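You operate a simulated robot arm through the tools that you are given. There is no shell and no other tool. Be economical: measure what you need, move in short steps, check, and stop when the job is done.

Carry out the task below with a simulated robot arm. There is one attempt and no reset: what you move stays moved.

Task
Firm the soil in the grey pot and ready it under the sower.
Fine: Use the tamper and put it back. Stand the pot in the tray's free cell and slide the sower over it. Sow nothing yet.

Only the result counts: the job must be done as asked and must still hold three seconds after the hand-in. Knocking over, shifting, dropping, spilling or breaking anything else fails it.

Robot
A 7-joint arm with a two-finger parallel gripper, fixed in place. Base frame: the origin is at the foot of the arm, x ahead of it, y to its left, z up; the work surface is at about z = 0.75. Units: m, degrees, N and s.
Its first joint turns from -166.0 to 166.0 degrees. Payload 4.4 kg.
The TCP is the grasp point between the finger pads, 0.023 m short of the fingertips. In the tool frame z runs along the fingers and y along their closing line. The gripper opens to 0.094 m. The fingers are 0.038 m wide and 0.01 m thick; the gripper's body (0.054 by 0.096 m) begins 0.039 m behind the TCP.
Orientation is told as [roll, pitch, yaw] about the base's x, y, z axes, in that order, counted from this pose: with the fingers straight down and closing along the base's y, the tool's x points along the base's -x, its y along +y and its z along -z.

Tools
- The arm moves only by the tool servo_tool. Its argument "moves" is a list of rows, each an object (a shift or turn left out is 0, a gripper value left out holds the last) with "dr": the turn, a rotation vector about the base's x, y, z in units of 5 degrees (1.0 is 5 degrees), a list of three; "slide": the shift along the base's x, y, z in units of 25 mm (1.0 is 25 mm), a list of three; "grip": the opening in per cent of the stroke, from 0 (shut) to 100 (fully open). In form: [{"dr": [rx, ry, rz], "slide": [x, y, z], "grip": grip}, ...]. A call has 1 to 10 rows; each row shifts and turns the commanded pose from where the row before left it. A call with a number of a shift or a turn outside -1 to 1 is refused whole. Each row takes 0.2 s and may step no farther than 0.05 m and 8.6 degrees from the row before; otherwise, or with a gripper value out of range, the whole call is refused. Where a pose cannot be reached the arm comes as near as it can. A force on the tool above 40 N (or 10 N above the force at the start of the call, whichever is more), or a blocked arm, ends the call early, and 0.2 s more pass. The fingers move at their own pace (about 0.072 m/s each) and stop on an object; they squeeze with about 40 N. The grip force told is the motor's: it shows also when the fingers shut on nothing. Time passes only in rows, and 0.2 s behind the last, so rows that do not move let the fingers close. It gives the time, the measured TCP pose, the force on the tool (base axes), the opening and the grip force at its end, in the units of the frame above (readings bear some noise).
- Cameras (640 x 400 px; columns grow to the right, rows downward): "scene" is fixed at [0.056, 0.6437, 1.5615]; the picture's right is [-0.46, -0.89, 0.00], its down [-0.49, 0.25, -0.83] and it looks along [0.74, -0.38, -0.55] (base axes); focal length 328 px, centre (320, 200). "wrist" rides on the gripper at [-0.039, 0, -0.044] in the tool frame; the picture's right is [0.00, -1.00, 0.00], its down [0.97, 0.00, -0.24] and it looks along [0.24, 0.00, 0.97] (tool axes); focal length 218 px, centre (320, 200). There is no depth. A picture from a camera that has moved, and an enlarged one, comes with that camera's place and axes in the base frame and with its lens. The place of the scene camera against the robot may be out by one fixed shift of up to 0.012 m in any direction.
- snapshot(camera): a new picture of that camera. No time passes.
- inspect(camera, box): a new picture of the part [left, top, right, bottom] of that camera's present view, enlarged. No time passes.
- hand_in(): hands the job in; it is judged then, once.

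Work in short steps. Places have to be worked out from the pictures, the camera data and where the tool is seen: move nearer, look again, correct. Check each grasp and each placing, and mend what went wrong. You have 120 turns and 64 pictures in all, those below and enlarged ones among them. Open the gripper and draw the arm clear of the work before you hand the job in, unless the task says otherwise; then end with one line.

The tools are called after ">>>" as name(argument=value, ...) on one line, values as JSON. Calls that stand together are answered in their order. servo_tool: Moves the arm, as the interface text tells. Its arguments: {"type":"object","properties":{"moves":{"type":"array"}},"required":["moves"]} The other tools are called the same way: snapshot (camera) takes a picture; inspect (camera, box) takes an enlarged picture of a part of a camera's view; hand_in () hands the job in.

At the start:

```text
time_s: 0.0
ee_pos: [0.8406, 0.1416, 1.0353]
tcp_rot: [-0.1, 0.1, 0.0]
contact_force: [0.2, 0.2, -0.3]
gripper_width: 0.094
grasp_force: 0.0
```

scene: 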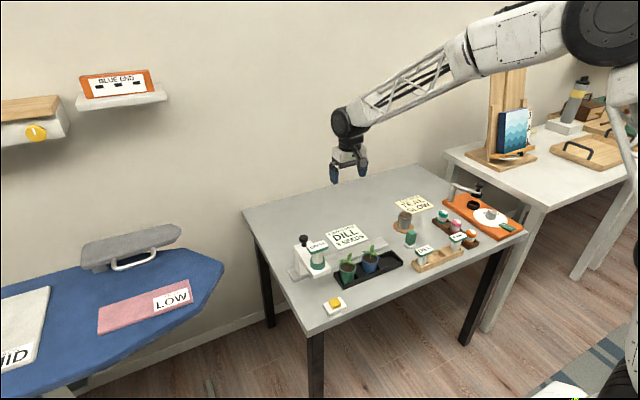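
wrist: 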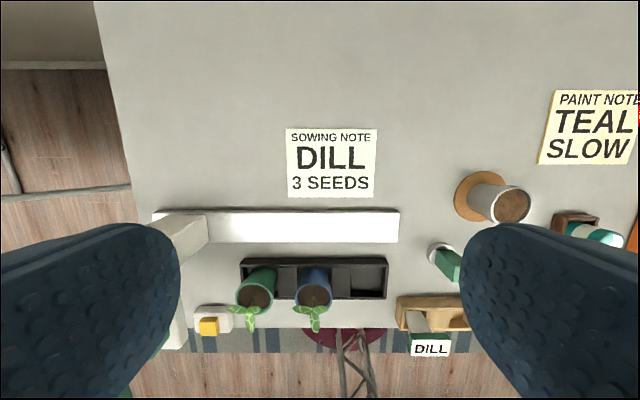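

The pictures show a tray with two seedling pots and a free cell, a grey pot on a coaster, and a green-handled tool that may be the tamper. I'll enlarge both views of the work area.

>>> inspect(camera="scene", box=[270, 180, 430, 320])

>>> inspect(camera="scene", box=[380, 170, 530, 280])

>>> inspect(camera="wrist", box=[140, 160, 640, 370])

```text
2.86 times, centred on (350, 250) of scene
camera zoom: at [0.056, 0.6437, 1.5615], right [-0.46, -0.89, 0.0], down [-0.49, 0.25, -0.83], along [0.74, -0.38, -0.55], focal length 938 px, centre (234, 57)
```

zoom: 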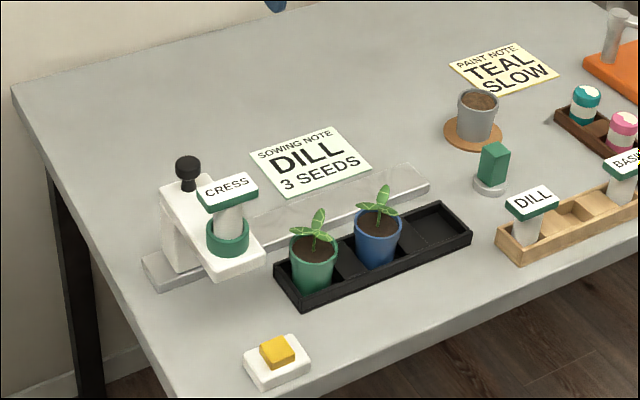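

```text
3.64 times, centred on (455, 225) of scene
camera zoom: at [0.056, 0.6437, 1.5615], right [-0.46, -0.89, 0.0], down [-0.49, 0.25, -0.83], along [0.74, -0.38, -0.55], focal length 1194 px, centre (-171, 109)
```

zoom: 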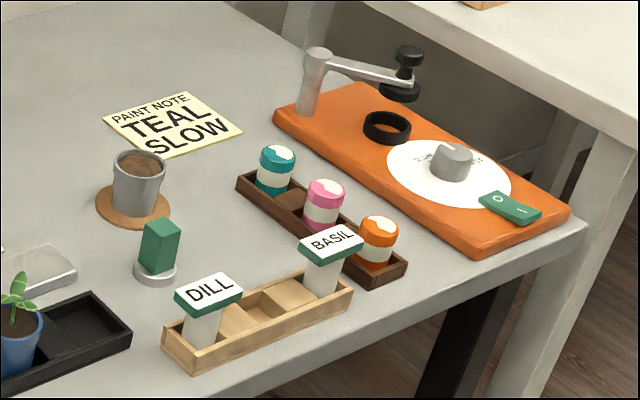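

```text
1.28 times, centred on (390, 265) of wrist
camera zoom: at [0.8795, 0.1411, 1.0774], right [0.0, -1.0, 0.0], down [-0.97, 0.0, 0.24], along [-0.24, 0.0, -0.97], focal length 279 px, centre (230, 117)
```

zoom: 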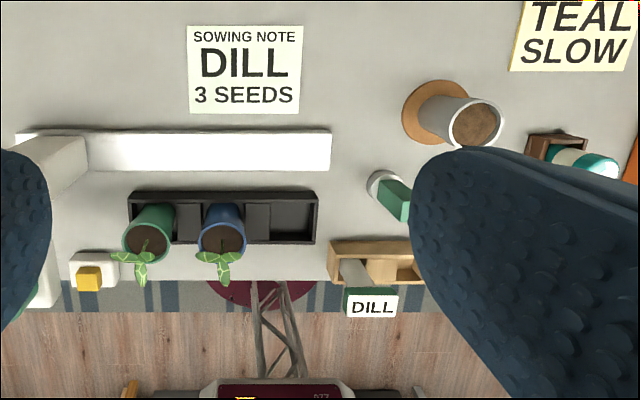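

The grey pot is at about (0.805, -0.10), the tamper at about (0.71, -0.05) and the free cell at about (0.66, 0.06). I'll move above the tamper, staying high, to look closer.

>>> servo_tool(moves=[{"slide": [-0.6, -0.95, -0.3], "grip": 100}, {"slide": [-0.6, -0.95, -0.3]}, {"slide": [-0.6, -0.95, -0.3]}, {"slide": [-0.6, -0.95, -0.3]}, {"slide": [-0.6, -0.95, -0.3]}, {"slide": [-0.6, -0.95, -0.3]}, {"slide": [-0.6, -0.95, -0.3]}, {"slide": [-0.6, -0.95, -0.3]}])

>>> snapshot(camera="wrist")

```text
time_s: 1.8
ee_pos: [0.7235, -0.0498, 0.9719]
tcp_rot: [0.0, 0.0, 0.0]
contact_force: [0.0, -0.7, -0.6]
gripper_width: 0.0938
grasp_force: 0.1
```

```text
58 pictures are left
camera wrist: at [0.7596, -0.0492, 1.0159], right [0.0, -1.0, 0.0], down [-0.97, 0.0, 0.24], along [-0.24, 0.0, -0.97], focal length 218 px, centre (320, 200)
```

wrist: 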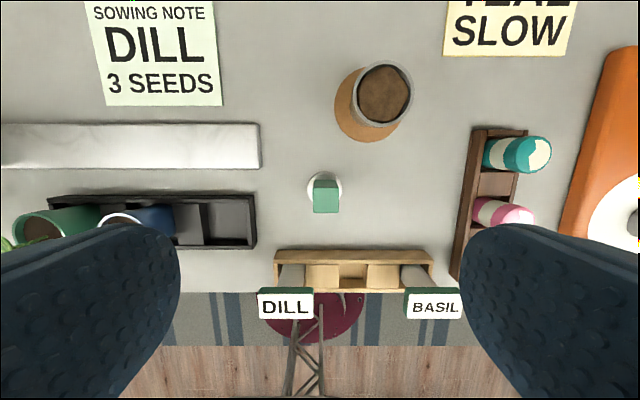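

The tamper stands upright, a grey disc with a green block handle, at about (0.71, -0.055). I'll enlarge it to get the handle size and height.

>>> inspect(camera="wrist", box=[280, 150, 376, 230])

>>> inspect(camera="scene", box=[385, 200, 435, 255])

```text
5.00 times, centred on (328, 190) of wrist
camera zoom: at [0.7596, -0.0492, 1.0159], right [0.0, -1.0, 0.0], down [-0.97, 0.0, 0.24], along [-0.24, 0.0, -0.97], focal length 1091 px, centre (280, 250)
```

zoom: 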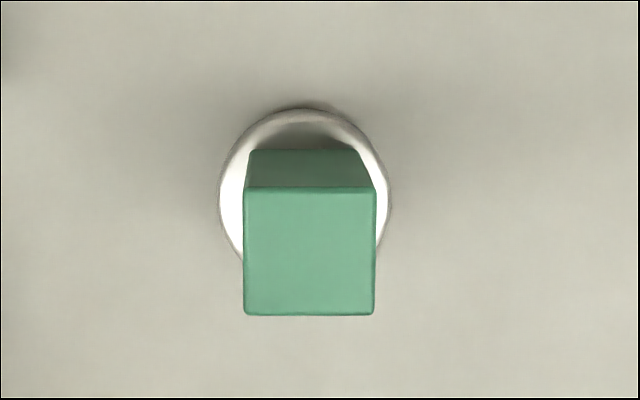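

```text
7.27 times, centred on (410, 228) of scene
camera zoom: at [0.056, 0.6437, 1.5615], right [-0.46, -0.89, 0.0], down [-0.49, 0.25, -0.83], along [0.74, -0.38, -0.55], focal length 2389 px, centre (-334, 0)
```

zoom: 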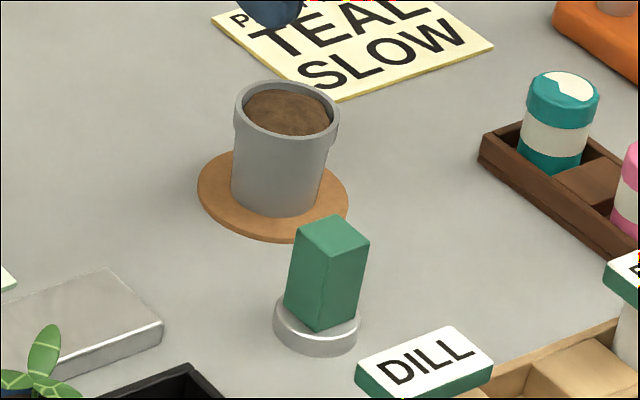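

The handle is about 26 mm wide with its top at z≈0.815, and the disc is about 40 mm across. I'll go down to z≈0.86, centred over the tamper, and check.

>>> servo_tool(moves=[{"slide": [-0.27, -0.11, -0.9]}, {"slide": [-0.27, -0.11, -0.9]}, {"slide": [0, 0, -0.9]}, {"slide": [0, 0, -0.9]}, {"slide": [0, 0, -0.9]}])

>>> snapshot(camera="wrist")

```text
time_s: 3.0
ee_pos: [0.7094, -0.057, 0.861]
tcp_rot: [0.0, -0.2, 0.1]
contact_force: [-0.4, 0.2, -0.2]
gripper_width: 0.0939
grasp_force: 0.0
```

```text
55 pictures are left
camera wrist: at [0.7464, -0.0566, 0.9046], right [0.0, -1.0, 0.0], down [-0.97, 0.0, 0.24], along [-0.24, 0.0, -0.97], focal length 218 px, centre (320, 200)
```

wrist: 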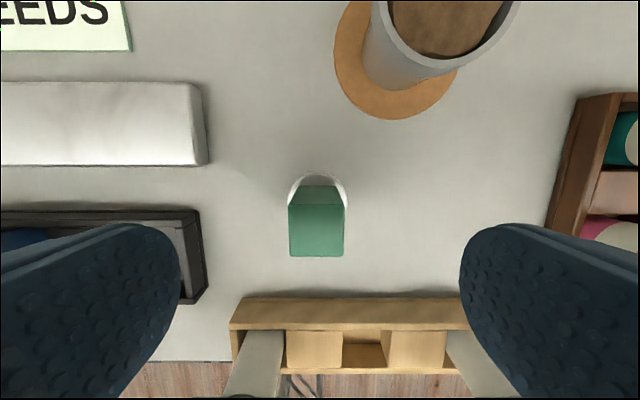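

The two views agree: handle top z≈0.81 at (0.708, -0.055), 25.5 mm wide. I'll descend to z≈0.80 and close.

>>> servo_tool(moves=[{"slide": [0, 0.08, -0.82]}, {"slide": [0, 0, -0.82]}, {"slide": [0, 0, -0.82]}, {"grip": 0}, {"grip": 0}, {"grip": 0}, {"grip": 0}])

>>> snapshot(camera="wrist")

```text
time_s: 4.6
ee_pos: [0.7082, -0.0543, 0.8006]
tcp_rot: [0.0, 0.1, 0.0]
contact_force: [-0.1, 0.6, -0.8]
gripper_width: 0.0255
grasp_force: 39.9
```

```text
54 pictures are left
camera wrist: at [0.7457, -0.0539, 0.8437], right [0.0, -1.0, 0.0], down [-0.97, 0.0, 0.24], along [-0.24, 0.0, -0.97], focal length 218 px, centre (320, 200)
```

wrist: 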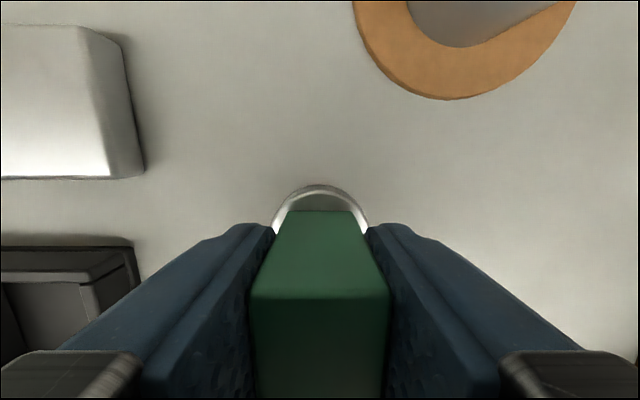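

The tamper is gripped at 25.5 mm; its stand pose is TCP (0.708, -0.054, 0.8006). I'll lift it and carry it above the pot, whose rim centre is about (0.806, -0.103) at z≈0.81.

>>> servo_tool(moves=[{"slide": [0, 0, 0.9]}, {"slide": [0, 0, 0.9]}, {"slide": [0, 0, 0.9]}, {"slide": [0, 0, 0.9]}, {"slide": [0.98, -0.48, 0]}, {"slide": [0.98, -0.48, 0]}, {"slide": [0.98, -0.48, 0]}, {"slide": [0.98, -0.48, 0]}, {}])

>>> snapshot(camera="wrist")

>>> inspect(camera="scene", box=[365, 160, 455, 250])

```text
time_s: 6.6
ee_pos: [0.8062, -0.1029, 0.8896]
tcp_rot: [0.1, 0.0, 0.1]
contact_force: [0.6, -0.5, -0.5]
gripper_width: 0.0
grasp_force: 40.3
```

```text
53 pictures are left
camera wrist: at [0.8427, -0.1026, 0.9332], right [0.0, -1.0, 0.0], down [-0.97, 0.0, 0.24], along [-0.24, 0.0, -0.97], focal length 218 px, centre (320, 200)
```

wrist: 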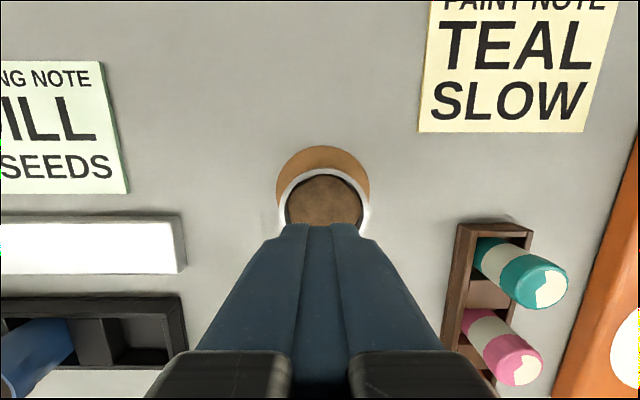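

```text
4.44 times, centred on (410, 205) of scene
camera zoom: at [0.056, 0.6437, 1.5615], right [-0.46, -0.89, 0.0], down [-0.49, 0.25, -0.83], along [0.74, -0.38, -0.55], focal length 1460 px, centre (-80, 178)
```

zoom: 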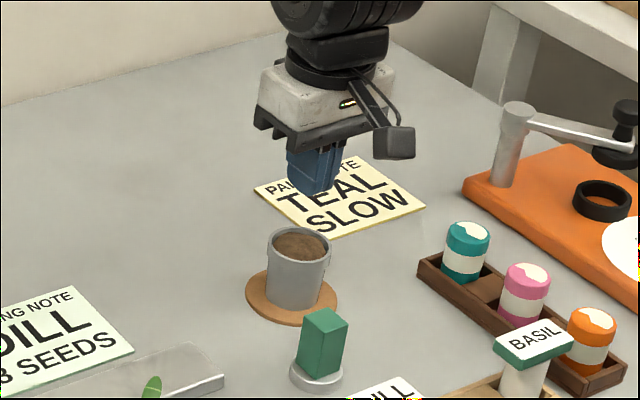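

The gripper shut to 0: the tamper slipped out and still stands at its place. I'll go back above it and look at the handle closely before regrasping.

>>> servo_tool(moves=[{"slide": [-0.9, 0.48, 0], "grip": 100}, {"slide": [-0.9, 0.48, 0]}, {"slide": [-0.9, 0.48, 0]}, {"slide": [-0.9, 0.48, 0]}, {}])

>>> inspect(camera="wrist", box=[240, 140, 400, 280])

>>> inspect(camera="scene", box=[395, 225, 425, 255])

```text
time_s: 7.8
ee_pos: [0.7163, -0.0542, 0.8912]
tcp_rot: [0.0, -0.1, 0.0]
contact_force: [-0.7, 0.0, -0.3]
gripper_width: 0.0942
grasp_force: 0.0
```

```text
2.86 times, centred on (320, 210) of wrist
camera zoom: at [0.7527, -0.0536, 0.9345], right [0.0, -1.0, 0.0], down [-0.97, 0.0, 0.24], along [-0.24, 0.0, -0.97], focal length 624 px, centre (320, 171)
```

zoom: 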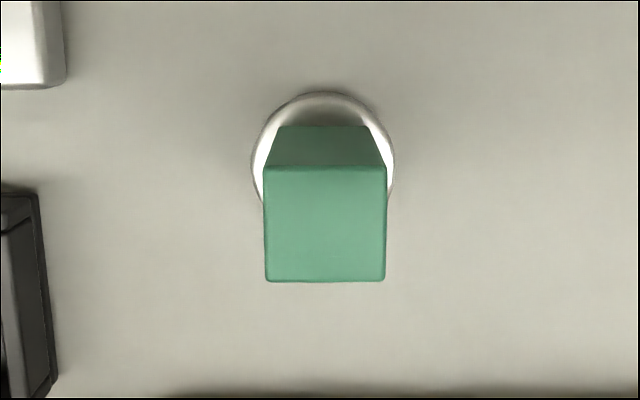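

```text
13.33 times, centred on (410, 240) of scene
camera zoom: at [0.056, 0.6437, 1.5615], right [-0.46, -0.89, 0.0], down [-0.49, 0.25, -0.83], along [0.74, -0.38, -0.55], focal length 4379 px, centre (-880, -333)
```

zoom: 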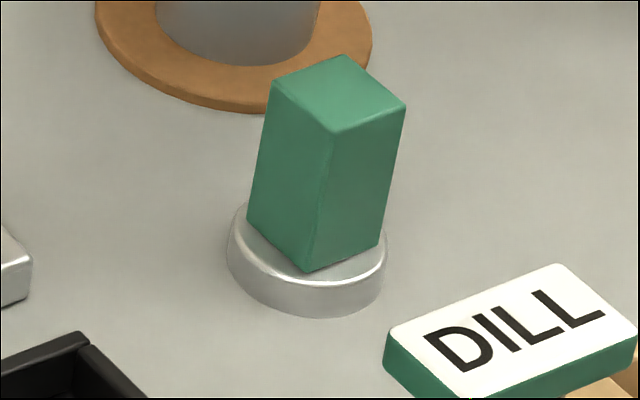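

The handle is a straight block, so I'll grip deeper (TCP z≈0.79, tips just above the disc), let the grip settle and lift slowly.

>>> servo_tool(moves=[{"slide": [-0.3, -0.03, -0.8]}, {"slide": [0, 0, -0.8]}, {"slide": [0, 0, -0.8]}, {"slide": [0, 0, -0.8]}, {"slide": [0, 0, -0.84]}, {"grip": 0}, {"grip": 0}, {"grip": 0}, {"grip": 0}, {"grip": 0}])

>>> servo_tool(moves=[{"slide": [0, 0, 0.15]}, {"slide": [0, 0, 0.15]}, {"slide": [0, 0, 0.15]}, {"slide": [0, 0, 0.15]}, {"slide": [0, 0, 0.15]}])

>>> inspect(camera="scene", box=[375, 195, 445, 265])

```text
time_s: 10.0
ee_pos: [0.7086, -0.0537, 0.7869]
tcp_rot: [0.0, 0.0, 0.0]
contact_force: [-0.2, 0.2, -0.3]
gripper_width: 0.0257
grasp_force: 39.8
```

```text
time_s: 11.2
ee_pos: [0.7089, -0.0532, 0.8071]
tcp_rot: [0.0, -0.1, 0.0]
contact_force: [-0.8, -0.5, -1.4]
gripper_width: 0.0257
grasp_force: 40.0
```

```text
5.71 times, centred on (410, 230) of scene
camera zoom: at [0.056, 0.6437, 1.5615], right [-0.46, -0.89, 0.0], down [-0.49, 0.25, -0.83], along [0.74, -0.38, -0.55], focal length 1877 px, centre (-194, 29)
```

zoom: 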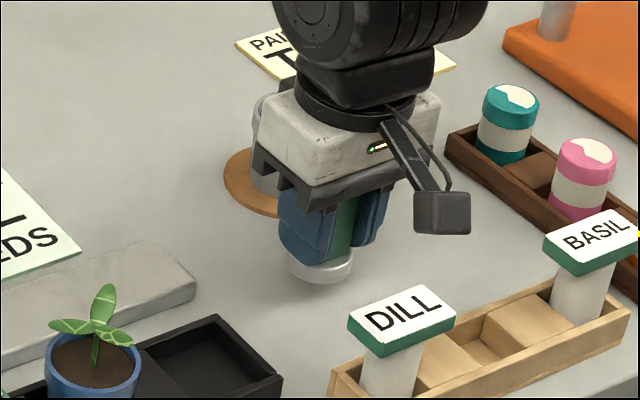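

The disc moves with the fingers and a shadow shows beneath it, so it looks held. I'll raise it gently to z≈0.89 and check the opening.

>>> servo_tool(moves=[{"slide": [0, 0, 0.3]}, {"slide": [0, 0, 0.35]}, {"slide": [0, 0, 0.4]}, {"slide": [0, 0, 0.4]}, {"slide": [0, 0, 0.4]}, {"slide": [0, 0, 0.4]}, {"slide": [0, 0, 0.4]}, {"slide": [0, 0, 0.4]}, {"slide": [0, 0, 0.3]}, {}])

>>> inspect(camera="scene", box=[375, 175, 445, 245])

```text
time_s: 13.4
ee_pos: [0.7096, -0.0526, 0.8918]
tcp_rot: [0.0, 0.0, 0.0]
contact_force: [0.5, -0.5, -0.9]
gripper_width: 0.0255
grasp_force: 40.3
```

```text
5.71 times, centred on (410, 210) of scene
camera zoom: at [0.056, 0.6437, 1.5615], right [-0.46, -0.89, 0.0], down [-0.49, 0.25, -0.83], along [0.74, -0.38, -0.55], focal length 1877 px, centre (-194, 143)
```

zoom: 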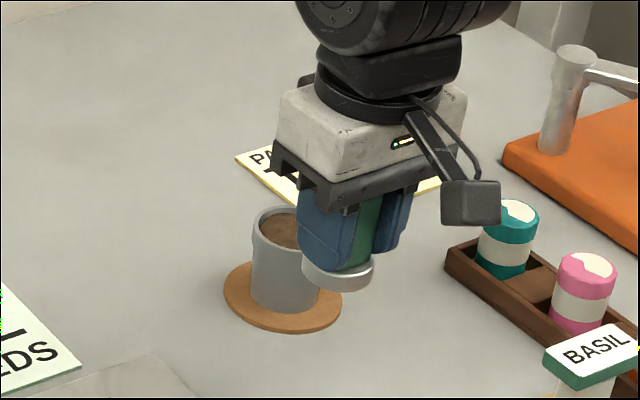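

The tamper is held, with its face 37 mm below the TCP. Clearance in the pot is only about 3 mm, so I'll move to a spot where the wrist camera sees the whole pot from above and measure its centre.

>>> servo_tool(moves=[{"slide": [0.2, -0.4, 0.2]}, {"slide": [0.2, -0.4, 0.2]}, {"slide": [0.2, -0.4, 0.2]}, {"slide": [0.2, -0.4, 0.2]}, {"slide": [0.2, -0.5, 0]}, {}])

>>> inspect(camera="wrist", box=[240, 80, 400, 220])

```text
time_s: 14.8
ee_pos: [0.7341, -0.106, 0.9123]
tcp_rot: [-0.1, 0.0, 0.1]
contact_force: [0.2, 0.1, -1.2]
gripper_width: 0.0258
grasp_force: 40.2
```

```text
2.86 times, centred on (320, 150) of wrist
camera zoom: at [0.771, -0.1059, 0.955], right [0.0, -1.0, 0.0], down [-0.97, 0.0, 0.24], along [-0.24, 0.0, -0.97], focal length 624 px, centre (320, 343)
```

zoom: 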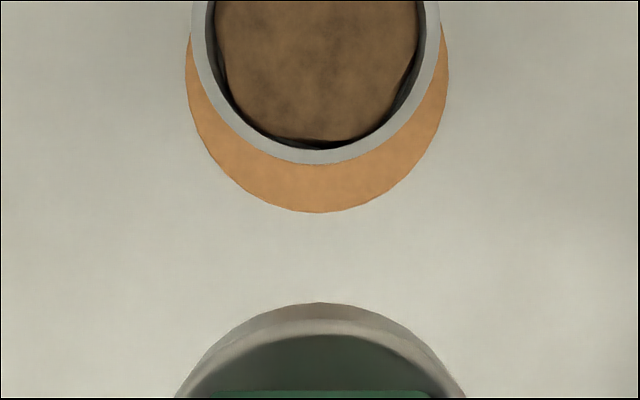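

The pot extends above this crop, so I'll shift the crop up to get the whole rim.

>>> inspect(camera="wrist", box=[240, 30, 400, 170])

```text
2.86 times, centred on (320, 100) of wrist
camera zoom: at [0.771, -0.1059, 0.955], right [0.0, -1.0, 0.0], down [-0.97, 0.0, 0.24], along [-0.24, 0.0, -0.97], focal length 624 px, centre (320, 486)
```

zoom: 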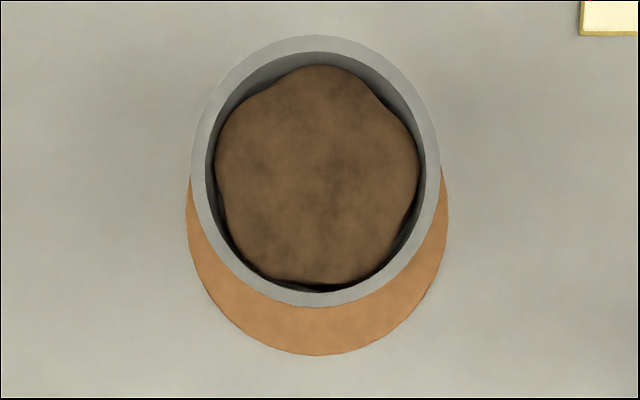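

Rim centre works out to (0.803, -0.105), inner radius 23.7 mm; the tamper disc sits about 2 mm ahead (+x) of the TCP. So I aim the TCP at (0.801, -0.105) and come down to just above the rim.

>>> servo_tool(moves=[{"slide": [0.6, 0.04, 0]}, {"slide": [0.6, 0, 0]}, {"slide": [0.6, 0, 0]}, {"slide": [0.6, 0, -0.4]}, {"slide": [0.28, 0, -0.6]}, {"slide": [0, 0, -0.6]}, {}])

>>> inspect(camera="wrist", box=[240, 120, 400, 260])

>>> inspect(camera="scene", box=[375, 180, 435, 240])

```text
time_s: 16.4
ee_pos: [0.8009, -0.1058, 0.8719]
tcp_rot: [0.0, -0.1, 0.0]
contact_force: [0.0, -0.7, -1.1]
gripper_width: 0.026
grasp_force: 40.5
```

```text
2.86 times, centred on (320, 190) of wrist
camera zoom: at [0.8383, -0.1051, 0.9148], right [0.0, -1.0, 0.0], down [-0.97, 0.0, 0.24], along [-0.24, 0.0, -0.97], focal length 624 px, centre (320, 229)
```

zoom: 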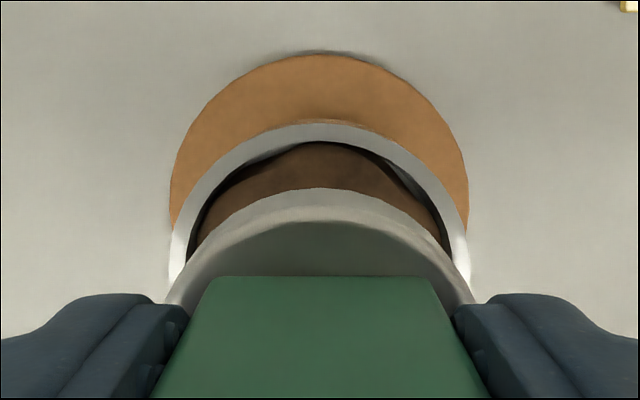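

```text
6.67 times, centred on (405, 210) of scene
camera zoom: at [0.056, 0.6437, 1.5615], right [-0.46, -0.89, 0.0], down [-0.49, 0.25, -0.83], along [0.74, -0.38, -0.55], focal length 2190 px, centre (-247, 133)
```

zoom: 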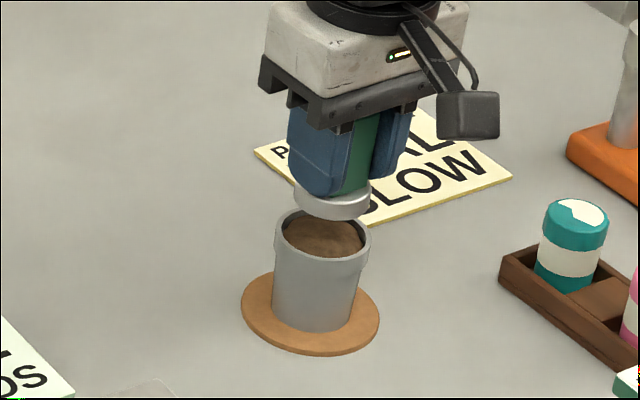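

Centring agrees to within about 1 mm on both axes. I'll lower it in 5 mm steps until the soil resists.

>>> servo_tool(moves=[{"slide": [0, 0, -0.3]}, {"slide": [0, 0, -0.3]}, {"slide": [0, 0, -0.3]}, {"slide": [0, 0, -0.2]}, {"slide": [0, 0, -0.2]}, {"slide": [0, 0, -0.1]}])

```text
time_s: 17.8
ee_pos: [0.8025, -0.1051, 0.8384]
tcp_rot: [0.0, -0.2, -0.1]
contact_force: [1.8, -1.5, 28.5]
gripper_width: 0.0252
grasp_force: 40.1
```

It meets 28 N at TCP z 0.838, so the face is near 0.80. I'll look to see whether the disc is inside the rim.

>>> inspect(camera="scene", box=[375, 180, 435, 240])

>>> inspect(camera="wrist", box=[240, 120, 400, 260])

```text
6.67 times, centred on (405, 210) of scene
camera zoom: at [0.056, 0.6437, 1.5615], right [-0.46, -0.89, 0.0], down [-0.49, 0.25, -0.83], along [0.74, -0.38, -0.55], focal length 2190 px, centre (-247, 133)
```

zoom: 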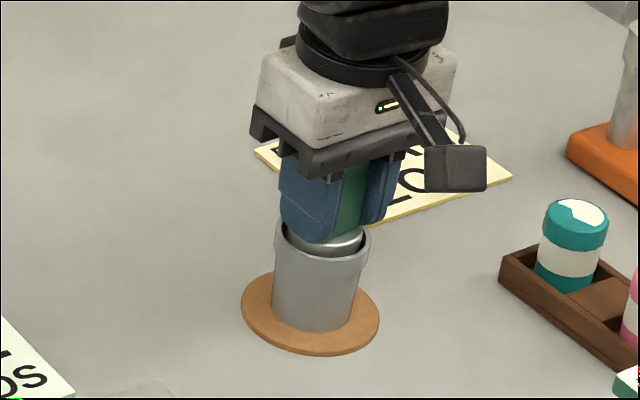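

```text
2.86 times, centred on (320, 190) of wrist
camera zoom: at [0.8397, -0.1058, 0.8817], right [0.0, -1.0, 0.0], down [-0.97, 0.0, 0.24], along [-0.24, 0.0, -0.97], focal length 624 px, centre (320, 229)
```

zoom: 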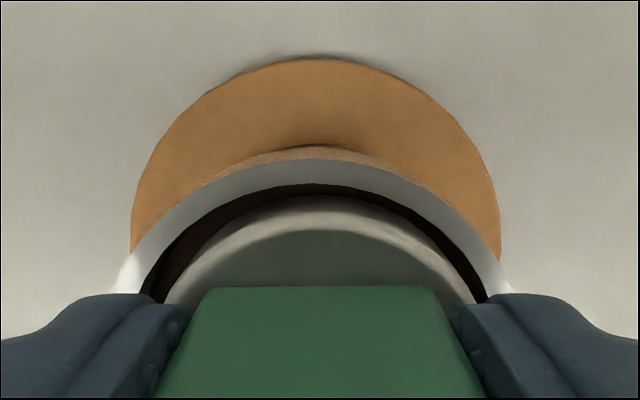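

The disc is inside the rim, pressing the soil. I'll press slightly more, hold, then ease up to see if the surface has levelled.

>>> servo_tool(moves=[{"slide": [0, 0, -0.04]}, {}, {}])

```text
time_s: 18.4
ee_pos: [0.8018, -0.1066, 0.838]
tcp_rot: [0.0, -0.3, -0.1]
contact_force: [-0.4, -0.9, 2.7]
gripper_width: 0.0256
grasp_force: 40.2
stopped in row 2: the force on the tool passed its limit (the readings are from after the stop); the commanded pose is now the measured one
```

The press passed 40 N, which should be firm. I'll lift slowly and look at the soil.

>>> servo_tool(moves=[{"slide": [0, 0, 0.15]}, {"slide": [0, 0, 0.15]}, {"slide": [0, 0, 0.3]}, {"slide": [0, 0, 0.4]}, {"slide": [0, 0, 0.5]}, {"slide": [0, 0, 0.5]}, {"slide": [-0.5, 0, 0.5]}, {"slide": [-0.8, 0, 0.4]}, {"slide": [-0.8, 0, 0.2]}, {"slide": [-0.6, 0, 0]}])

>>> inspect(camera="wrist", box=[240, 30, 400, 170])

>>> inspect(camera="scene", box=[365, 165, 445, 245])

```text
time_s: 20.6
ee_pos: [0.7337, -0.1065, 0.9153]
tcp_rot: [0.0, -0.3, 0.0]
contact_force: [-0.9, -0.9, -1.5]
gripper_width: 0.0257
grasp_force: 40.0
```

```text
2.86 times, centred on (320, 100) of wrist
camera zoom: at [0.7714, -0.1058, 0.959], right [0.0, -1.0, 0.0], down [-0.97, 0.0, 0.24], along [-0.24, 0.0, -0.97], focal length 624 px, centre (320, 486)
```

zoom: 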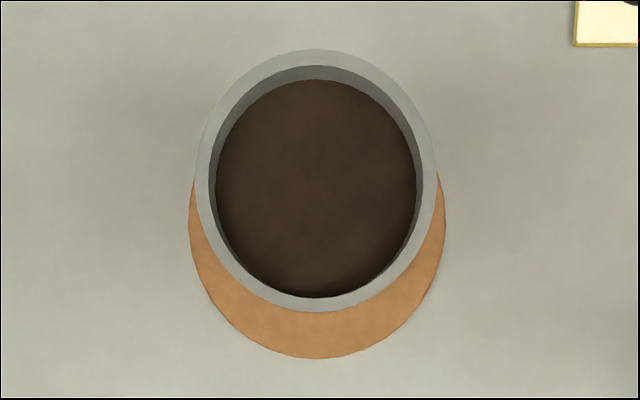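

```text
5.00 times, centred on (405, 205) of scene
camera zoom: at [0.056, 0.6437, 1.5615], right [-0.46, -0.89, 0.0], down [-0.49, 0.25, -0.83], along [0.74, -0.38, -0.55], focal length 1642 px, centre (-105, 175)
```

zoom: 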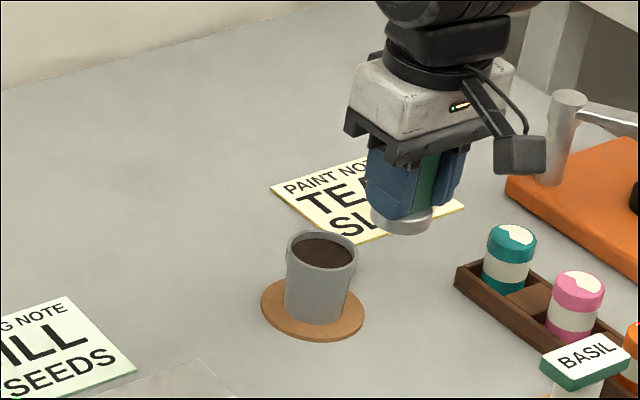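

The soil is now dark and flat: firmed, and the pot hasn't moved. I'll carry the tamper back over its place at TCP (0.7086, -0.0537) and lower to about 10 mm above the table.

>>> servo_tool(moves=[{"slide": [-0.25, 0.53, 0]}, {"slide": [-0.25, 0.53, 0]}, {"slide": [-0.25, 0.53, 0]}, {"slide": [-0.25, 0.52, 0]}, {"slide": [0, 0, -0.8]}, {"slide": [0, 0, -0.8]}, {"slide": [0, 0, -0.8]}, {"slide": [0, 0, -0.8]}, {"slide": [0, 0, -0.8]}, {"slide": [0, 0, -0.6]}])

>>> servo_tool(moves=[{"slide": [0, 0, -0.2]}, {"slide": [0, 0, -0.1]}, {"slide": [0, 0, -0.04]}, {}])

>>> inspect(camera="scene", box=[375, 195, 445, 265])

```text
time_s: 22.8
ee_pos: [0.7094, -0.0533, 0.8001]
tcp_rot: [-0.1, -0.3, 0.1]
contact_force: [0.3, -0.1, -1.6]
gripper_width: 0.0257
grasp_force: 39.6
```

```text
time_s: 23.8
ee_pos: [0.7106, -0.0525, 0.7925]
tcp_rot: [0.0, -0.3, 0.0]
contact_force: [0.6, 0.9, -1.6]
gripper_width: 0.0259
grasp_force: 39.6
```

```text
5.71 times, centred on (410, 230) of scene
camera zoom: at [0.056, 0.6437, 1.5615], right [-0.46, -0.89, 0.0], down [-0.49, 0.25, -0.83], along [0.74, -0.38, -0.55], focal length 1877 px, centre (-194, 29)
```

zoom: 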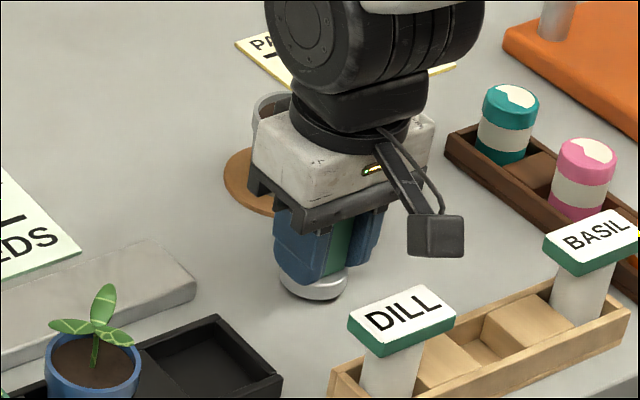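

Still in the air by about 5 mm (no contact force yet), and about 2 mm off in x. I'll step down in 1 mm steps, watching the force.

>>> servo_tool(moves=[{"slide": [-0.06, -0.04, -0.08]}, {"slide": [0, 0, -0.06]}, {"slide": [0, 0, -0.04]}, {}])

```text
time_s: 24.8
ee_pos: [0.707, -0.0533, 0.7876]
tcp_rot: [0.0, -0.3, 0.1]
contact_force: [1.3, 0.0, -1.3]
gripper_width: 0.0256
grasp_force: 40.4
```

>>> servo_tool(moves=[{"slide": [0.04, 0, -0.04]}, {"slide": [0, 0, -0.04]}, {}])

```text
time_s: 25.6
ee_pos: [0.7094, -0.0543, 0.785]
tcp_rot: [0.0, -0.2, 0.0]
contact_force: [-1.2, 0.6, 4.1]
gripper_width: 0.0259
grasp_force: 39.8
```

Contact now shows at 4 N, so the tamper is standing on the table. I'll release and rise straight up.

>>> servo_tool(moves=[{"grip": 100}, {"grip": 100}, {"grip": 100}, {"grip": 100}, {"slide": [0, 0, 0.5]}, {"slide": [0, 0, 1]}, {"slide": [0, 0, 1]}, {"slide": [0, 0, 1]}, {"slide": [0, 0, 1]}, {"slide": [0, 0, 0.6]}])

>>> inspect(camera="wrist", box=[240, 140, 400, 280])

>>> inspect(camera="scene", box=[270, 180, 430, 320])

```text
time_s: 27.8
ee_pos: [0.7087, -0.0532, 0.9134]
tcp_rot: [0.0, -0.2, 0.0]
contact_force: [0.1, 0.7, -0.4]
gripper_width: 0.0937
grasp_force: 0.1
```

```text
2.86 times, centred on (320, 210) of wrist
camera zoom: at [0.7456, -0.0531, 0.9563], right [0.0, -1.0, 0.0], down [-0.97, 0.0, 0.24], along [-0.24, 0.0, -0.97], focal length 624 px, centre (320, 171)
```

zoom: 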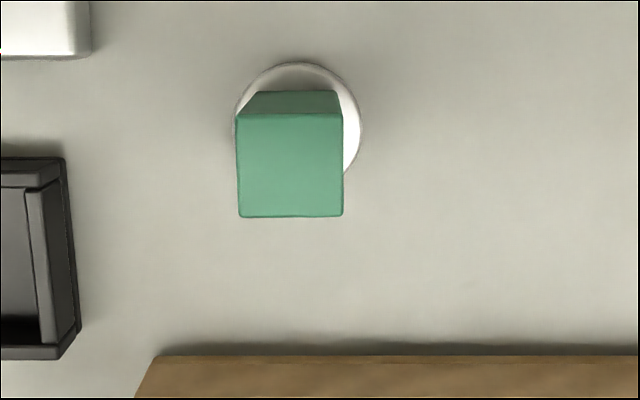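

```text
2.86 times, centred on (350, 250) of scene
camera zoom: at [0.056, 0.6437, 1.5615], right [-0.46, -0.89, 0.0], down [-0.49, 0.25, -0.83], along [0.74, -0.38, -0.55], focal length 938 px, centre (234, 57)
```

zoom: 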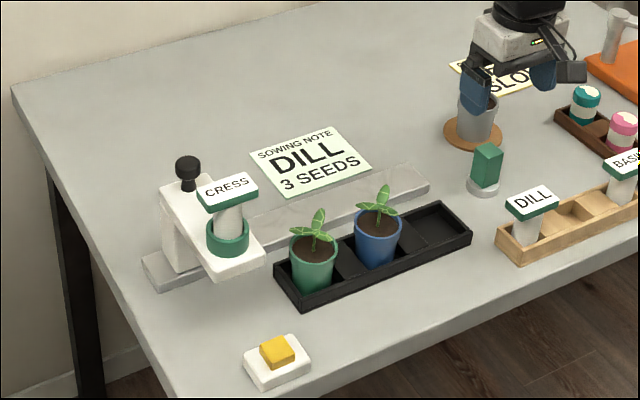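

The tamper stands upright but about 9 mm off toward +y (now (0.711, -0.046), was (0.710, -0.055)); the opening fingers dragged it. I'll re-centre it by closing the fingers around y=-0.055 and opening slightly.

>>> servo_tool(moves=[{"slide": [0, -0.08, -0.9]}, {"slide": [0, 0, -0.9]}, {"slide": [0, 0, -0.9]}, {"slide": [0, 0, -0.9]}, {"slide": [0, 0, -0.9]}, {"grip": 40}, {"grip": 30}, {"grip": 0}, {}, {}])

>>> servo_tool(moves=[{"grip": 32}, {}, {"grip": 36}, {}])

>>> snapshot(camera="wrist")

```text
time_s: 30.0
ee_pos: [0.7101, -0.0562, 0.7991]
tcp_rot: [0.0, -0.2, 0.0]
contact_force: [0.2, 0.3, -0.3]
gripper_width: 0.0254
grasp_force: 39.7
```

```text
time_s: 31.0
ee_pos: [0.7091, -0.0558, 0.7988]
tcp_rot: [0.0, -0.3, 0.1]
contact_force: [0.3, 0.3, -0.4]
gripper_width: 0.0338
grasp_force: 0.1
```

```text
36 pictures are left
camera wrist: at [0.747, -0.0563, 0.8431], right [0.0, -1.0, 0.0], down [-0.97, 0.0, 0.24], along [-0.24, 0.0, -0.97], focal length 218 px, centre (320, 200)
```

wrist: 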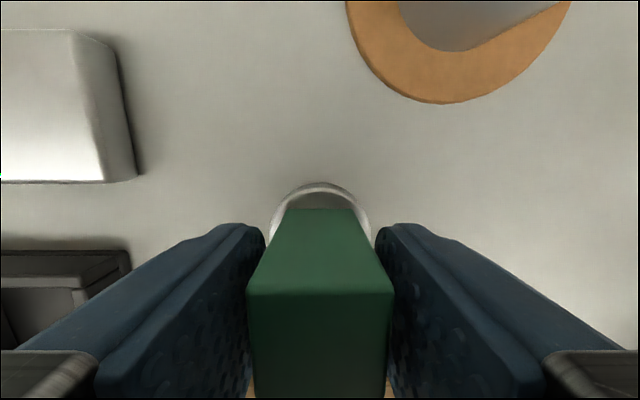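

Centred between the fingers now. I'll open a little more, rise straight up, then check.

>>> servo_tool(moves=[{"grip": 45}, {"grip": 60}, {"grip": 100}, {}, {"slide": [0, 0, 0.5]}, {"slide": [0, 0, 0.9]}, {"slide": [0, 0, 0.9]}, {"slide": [0, 0, 0.9]}, {"slide": [0, 0, 0.9]}, {"slide": [0, 0, 0.5]}])

>>> inspect(camera="wrist", box=[240, 140, 400, 280])

```text
time_s: 33.2
ee_pos: [0.7097, -0.0561, 0.917]
tcp_rot: [0.0, -0.3, 0.0]
contact_force: [-0.1, -0.5, -0.1]
gripper_width: 0.0939
grasp_force: 0.0
```

```text
2.86 times, centred on (320, 210) of wrist
camera zoom: at [0.7475, -0.056, 0.9598], right [0.0, -1.0, 0.0], down [-0.97, 0.0, 0.24], along [-0.24, 0.0, -0.97], focal length 624 px, centre (320, 171)
```

zoom: 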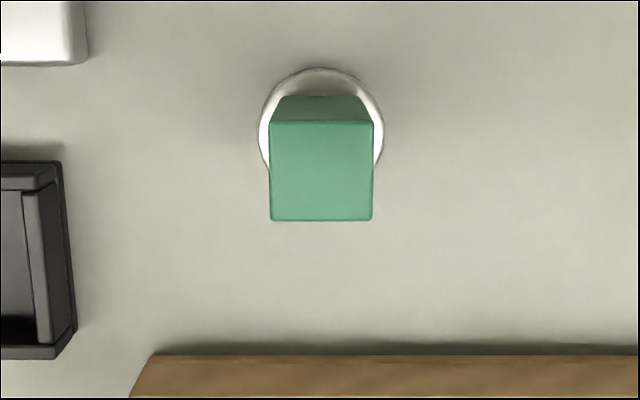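

The tamper is back within about 1 mm. Next I'll survey the tray's free cell from above before fetching the pot.

>>> servo_tool(moves=[{"slide": [-0.2, 0.9, 0.4]}, {"slide": [-0.2, 0.9, 0.4]}, {"slide": [-0.2, 0.9, 0.4]}, {"slide": [-0.2, 0.9, 0.4]}, {"slide": [-0.2, 0.9, 0.4]}, {}])

>>> snapshot(camera="wrist")

```text
time_s: 34.6
ee_pos: [0.6847, 0.0558, 0.9661]
tcp_rot: [-0.1, -0.4, 0.1]
contact_force: [-0.5, 0.9, 0.6]
gripper_width: 0.0942
grasp_force: 0.1
```

```text
34 pictures are left
camera wrist: at [0.7211, 0.0558, 1.0086], right [0.0, -1.0, 0.0], down [-0.97, 0.0, 0.24], along [-0.24, 0.0, -0.97], focal length 218 px, centre (320, 200)
```

wrist: 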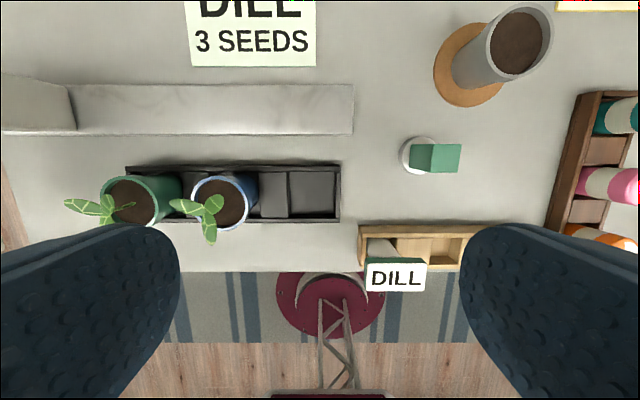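

I'll enlarge the tray to separate the free cell from the spacer blocks.

>>> inspect(camera="wrist", box=[200, 130, 360, 250])

>>> inspect(camera="scene", box=[300, 220, 400, 300])

```text
3.33 times, centred on (280, 190) of wrist
camera zoom: at [0.7211, 0.0558, 1.0086], right [0.0, -1.0, 0.0], down [-0.97, 0.0, 0.24], along [-0.24, 0.0, -0.97], focal length 728 px, centre (453, 233)
```

zoom: 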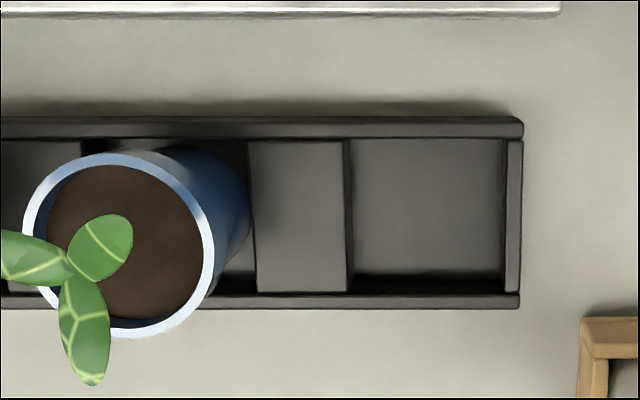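

```text
5.00 times, centred on (350, 260) of scene
camera zoom: at [0.056, 0.6437, 1.5615], right [-0.46, -0.89, 0.0], down [-0.49, 0.25, -0.83], along [0.74, -0.38, -0.55], focal length 1642 px, centre (170, -100)
```

zoom: 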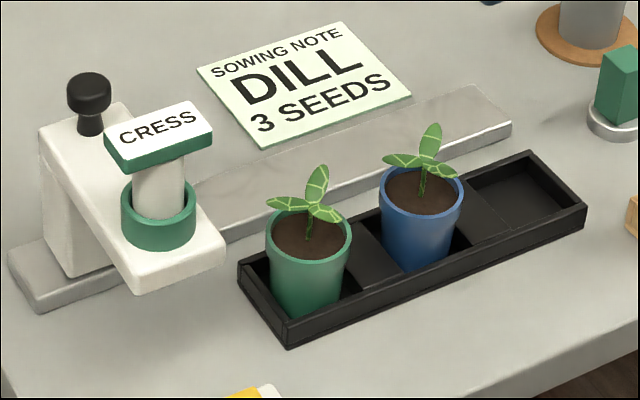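

The free cell spans x 0.643–0.693 and y 0.038–0.091, so its centre is (0.668, 0.064); floor and coaster top are both near z 0.755. I'll fly to above the pot now.

>>> servo_tool(moves=[{"slide": [0.68, -0.92, -0.2]}, {"slide": [0.68, -0.92, -0.2]}, {"slide": [0.68, -0.92, -0.2]}, {"slide": [0.68, -0.92, -0.2]}, {"slide": [0.68, -0.92, -0.2]}, {"slide": [0.68, -0.92, -0.2]}, {"slide": [0.65, -0.92, -0.2]}, {"slide": [0, 0, -0.9]}, {"slide": [0, 0, -0.4]}, {}])

>>> snapshot(camera="wrist")

```text
time_s: 36.8
ee_pos: [0.8017, -0.1052, 0.8976]
tcp_rot: [0.0, -0.2, 0.0]
contact_force: [0.2, -0.1, -0.6]
gripper_width: 0.0938
grasp_force: 0.1
```

```text
31 pictures are left
camera wrist: at [0.8388, -0.1045, 0.9408], right [0.0, -1.0, 0.0], down [-0.97, 0.0, 0.24], along [-0.24, 0.0, -0.97], focal length 218 px, centre (320, 200)
```

wrist: 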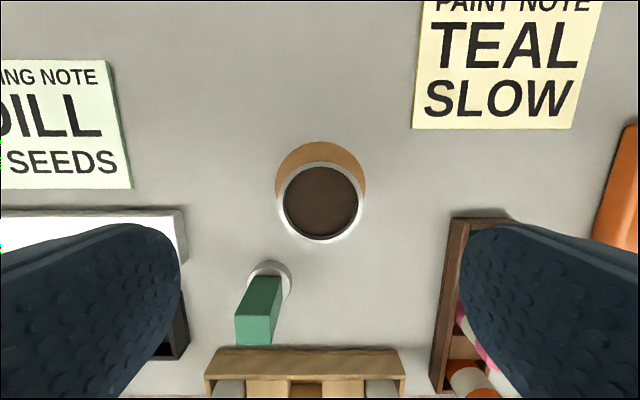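

The pot rim centre reads (0.804, -0.106) — aligned. I'll descend to z≈0.799 and close on the rim band.

>>> servo_tool(moves=[{"slide": [0.06, -0.03, -0.8]}, {"slide": [0, 0, -0.8]}, {"slide": [0, 0, -0.8]}, {"slide": [0, 0, -0.8]}, {"slide": [0, 0, -0.74]}, {"grip": 0}, {"grip": 0}, {"grip": 0}, {"grip": 0}, {"grip": 0}])

>>> servo_tool(moves=[{"slide": [0, 0, 0.1]}, {"slide": [0, 0, 0.15]}, {"slide": [0, 0, 0.2]}, {"slide": [0, 0, 0.2]}, {"slide": [0, 0, 0.2]}, {}])

>>> inspect(camera="scene", box=[365, 175, 445, 245])

```text
time_s: 39.0
ee_pos: [0.8047, -0.1058, 0.7986]
tcp_rot: [0.0, -0.2, -0.1]
contact_force: [-0.3, 0.7, 0.1]
gripper_width: 0.0528
grasp_force: 39.9
```

```text
time_s: 40.4
ee_pos: [0.804, -0.1051, 0.8204]
tcp_rot: [0.0, -0.3, 0.0]
contact_force: [0.3, 0.2, -2.7]
gripper_width: 0.0528
grasp_force: 39.8
```

```text
5.71 times, centred on (405, 210) of scene
camera zoom: at [0.056, 0.6437, 1.5615], right [-0.46, -0.89, 0.0], down [-0.49, 0.25, -0.83], along [0.74, -0.38, -0.55], focal length 1877 px, centre (-166, 143)
```

zoom: 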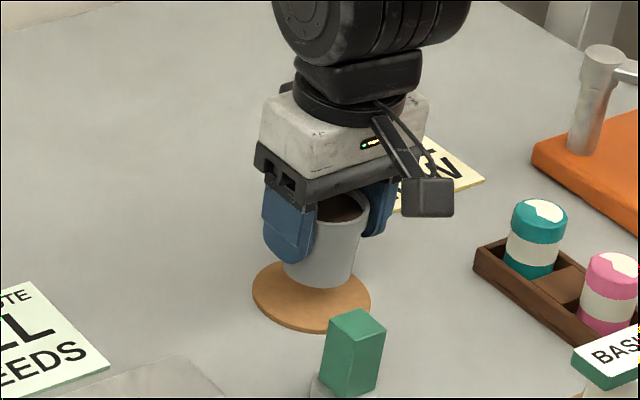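

The pot is lifted (about 2.5 N, opening 52.8 mm). I'll raise it gently to z≈0.90, move part-way toward the tray, and check.

>>> servo_tool(moves=[{"slide": [0, 0, 0.4]}, {"slide": [0, 0, 0.5]}, {"slide": [0, 0, 0.6]}, {"slide": [0, 0, 0.6]}, {"slide": [0, 0, 0.6]}, {"slide": [-0.2, 0.25, 0.4]}, {"slide": [-0.4, 0.5, 0]}, {"slide": [-0.4, 0.5, 0]}, {"slide": [-0.5, 0.62, 0]}, {"slide": [-0.5, 0.62, 0]}])

>>> servo_tool(moves=[{"slide": [-0.5, 0.62, 0]}, {"slide": [-0.5, 0.62, 0]}, {"slide": [-0.5, 0.62, 0]}, {"slide": [-0.5, 0.62, 0]}, {"slide": [-0.5, 0.62, 0]}, {"slide": [-0.4, 0.5, 0]}, {"slide": [-0.4, 0.5, 0]}, {"slide": [-0.2, 0.36, 0]}, {}, {}])

>>> inspect(camera="wrist", box=[180, 100, 460, 300])

>>> inspect(camera="scene", box=[330, 190, 420, 280])

```text
time_s: 42.6
ee_pos: [0.7553, -0.0428, 0.8978]
tcp_rot: [0.0, -0.3, 0.0]
contact_force: [0.0, 0.7, -1.4]
gripper_width: 0.0525
grasp_force: 40.2
```

```text
time_s: 44.8
ee_pos: [0.6683, 0.0682, 0.8985]
tcp_rot: [0.0, -0.2, 0.0]
contact_force: [0.1, 0.4, -2.3]
gripper_width: 0.0528
grasp_force: 39.7
```

```text
2.00 times, centred on (320, 200) of wrist
camera zoom: at [0.7048, 0.0685, 0.942], right [0.0, -1.0, 0.0], down [-0.97, 0.0, 0.24], along [-0.24, 0.0, -0.97], focal length 436 px, centre (320, 200)
```

zoom: 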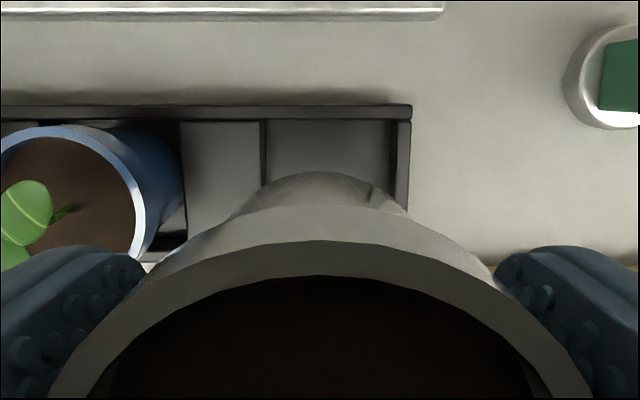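

```text
4.44 times, centred on (375, 235) of scene
camera zoom: at [0.056, 0.6437, 1.5615], right [-0.46, -0.89, 0.0], down [-0.49, 0.25, -0.83], along [0.74, -0.38, -0.55], focal length 1460 px, centre (76, 44)
```

zoom: 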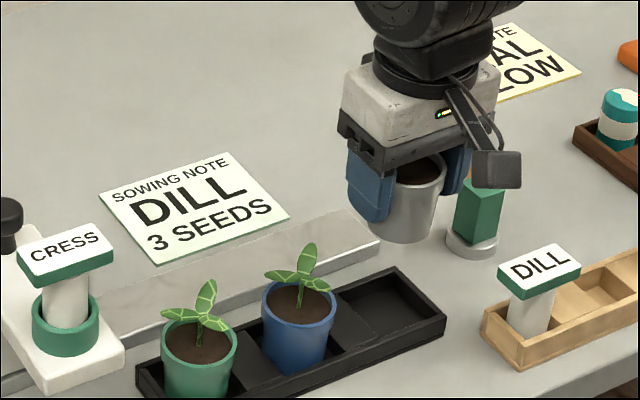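

The pot hangs upright. The cell re-measures to centre (0.668, 0.065), so I need about -3 mm in y. I'll lower to just above the tray walls.

>>> servo_tool(moves=[{"slide": [0, -0.12, -0.5]}, {"slide": [0, 0, -0.6]}, {"slide": [0, 0, -0.6]}, {"slide": [0, 0, -0.6]}, {"slide": [0, 0, -0.6]}, {"slide": [0, 0, -0.2]}, {}])

>>> inspect(camera="wrist", box=[180, 100, 460, 300])

>>> inspect(camera="scene", box=[330, 210, 410, 280])

```text
time_s: 46.4
ee_pos: [0.6672, 0.0638, 0.8203]
tcp_rot: [0.0, -0.2, 0.0]
contact_force: [0.2, 0.4, -2.5]
gripper_width: 0.053
grasp_force: 39.9
```

```text
2.00 times, centred on (320, 200) of wrist
camera zoom: at [0.7033, 0.0642, 0.8643], right [0.0, -1.0, 0.0], down [-0.97, 0.0, 0.24], along [-0.24, 0.0, -0.97], focal length 436 px, centre (320, 200)
```

zoom: 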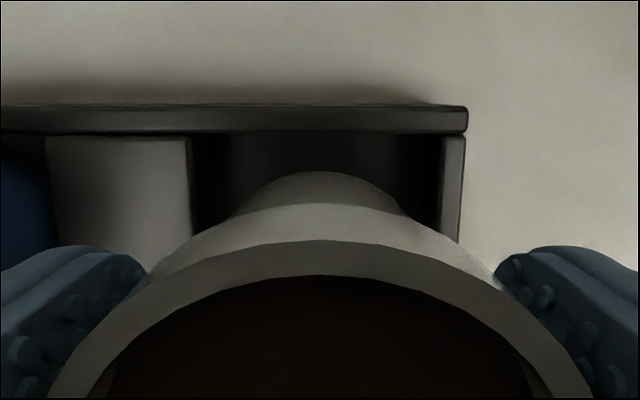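

```text
5.71 times, centred on (370, 245) of scene
camera zoom: at [0.056, 0.6437, 1.5615], right [-0.46, -0.89, 0.0], down [-0.49, 0.25, -0.83], along [0.74, -0.38, -0.55], focal length 1877 px, centre (34, -57)
```

zoom: 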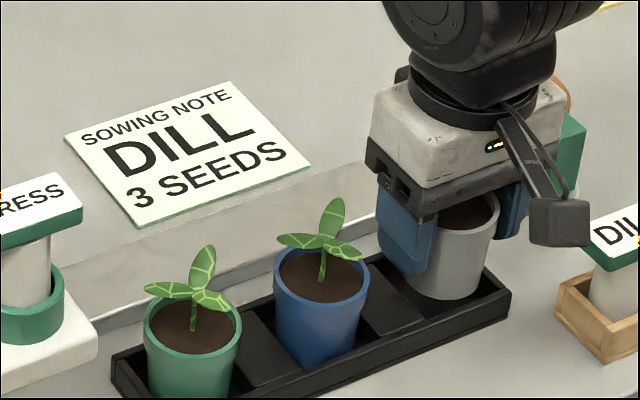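

The pot base sits over the cell, within about 1 mm of centre. I'll lower it in small steps until touch.

>>> servo_tool(moves=[{"slide": [0.03, 0.05, -0.25]}, {"slide": [0, 0, -0.25]}, {"slide": [0, 0, -0.2]}, {"slide": [0, 0, -0.1]}, {}])

```text
time_s: 47.6
ee_pos: [0.6674, 0.0662, 0.8015]
tcp_rot: [0.0, -0.4, 0.0]
contact_force: [15.6, -0.3, 3.1]
gripper_width: 0.0525
grasp_force: 40.2
```

There's 15.6 N pushing toward +x, so the pot is rubbing the -x wall. I'll lift a little, shift +2 mm in x, and lower again.

>>> servo_tool(moves=[{"slide": [0.04, -0.02, 0.15]}, {"slide": [0.05, 0, 0]}, {"slide": [0, 0, -0.08]}, {"slide": [0, 0, -0.08]}, {}])

```text
time_s: 48.8
ee_pos: [0.6704, 0.0659, 0.8006]
tcp_rot: [0.1, -0.2, 0.1]
contact_force: [-0.3, 0.6, -1.6]
gripper_width: 0.0531
grasp_force: 39.9
```

Side force is gone and the pot is still hanging free. I'll continue down in 1 mm steps.

>>> servo_tool(moves=[{"slide": [0, 0, -0.04]}, {"slide": [0, 0, -0.04]}, {}])

```text
time_s: 49.6
ee_pos: [0.6705, 0.0663, 0.7999]
tcp_rot: [0.0, -0.4, -0.1]
contact_force: [-5.6, -2.2, 26.3]
gripper_width: 0.0527
grasp_force: 40.0
```

There's 26 N upward at z 0.80, close to the expected floor height. I'll check whether the pot is fully seated in the cell.

>>> inspect(camera="scene", box=[340, 215, 400, 275])

>>> inspect(camera="wrist", box=[180, 100, 460, 300])

```text
6.67 times, centred on (370, 245) of scene
camera zoom: at [0.056, 0.6437, 1.5615], right [-0.46, -0.89, 0.0], down [-0.49, 0.25, -0.83], along [0.74, -0.38, -0.55], focal length 2190 px, centre (-13, -100)
```

zoom: 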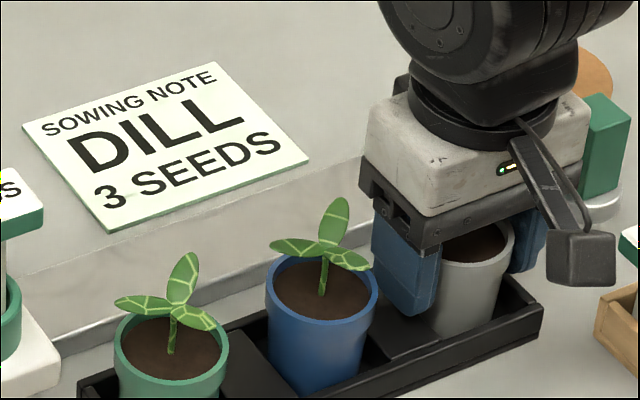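

```text
2.00 times, centred on (320, 200) of wrist
camera zoom: at [0.708, 0.0665, 0.8429], right [0.0, -1.0, 0.0], down [-0.97, 0.0, 0.23], along [-0.23, 0.0, -0.97], focal length 436 px, centre (320, 200)
```

zoom: 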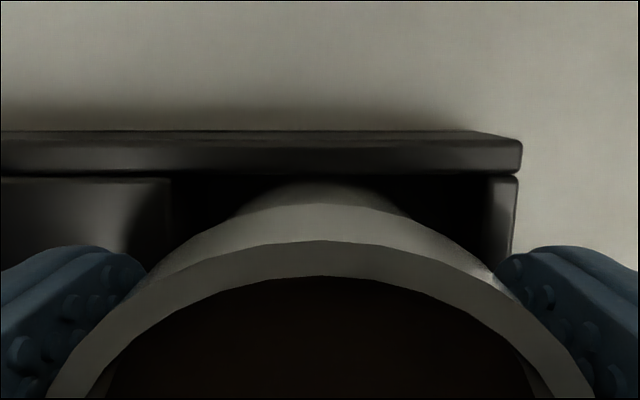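

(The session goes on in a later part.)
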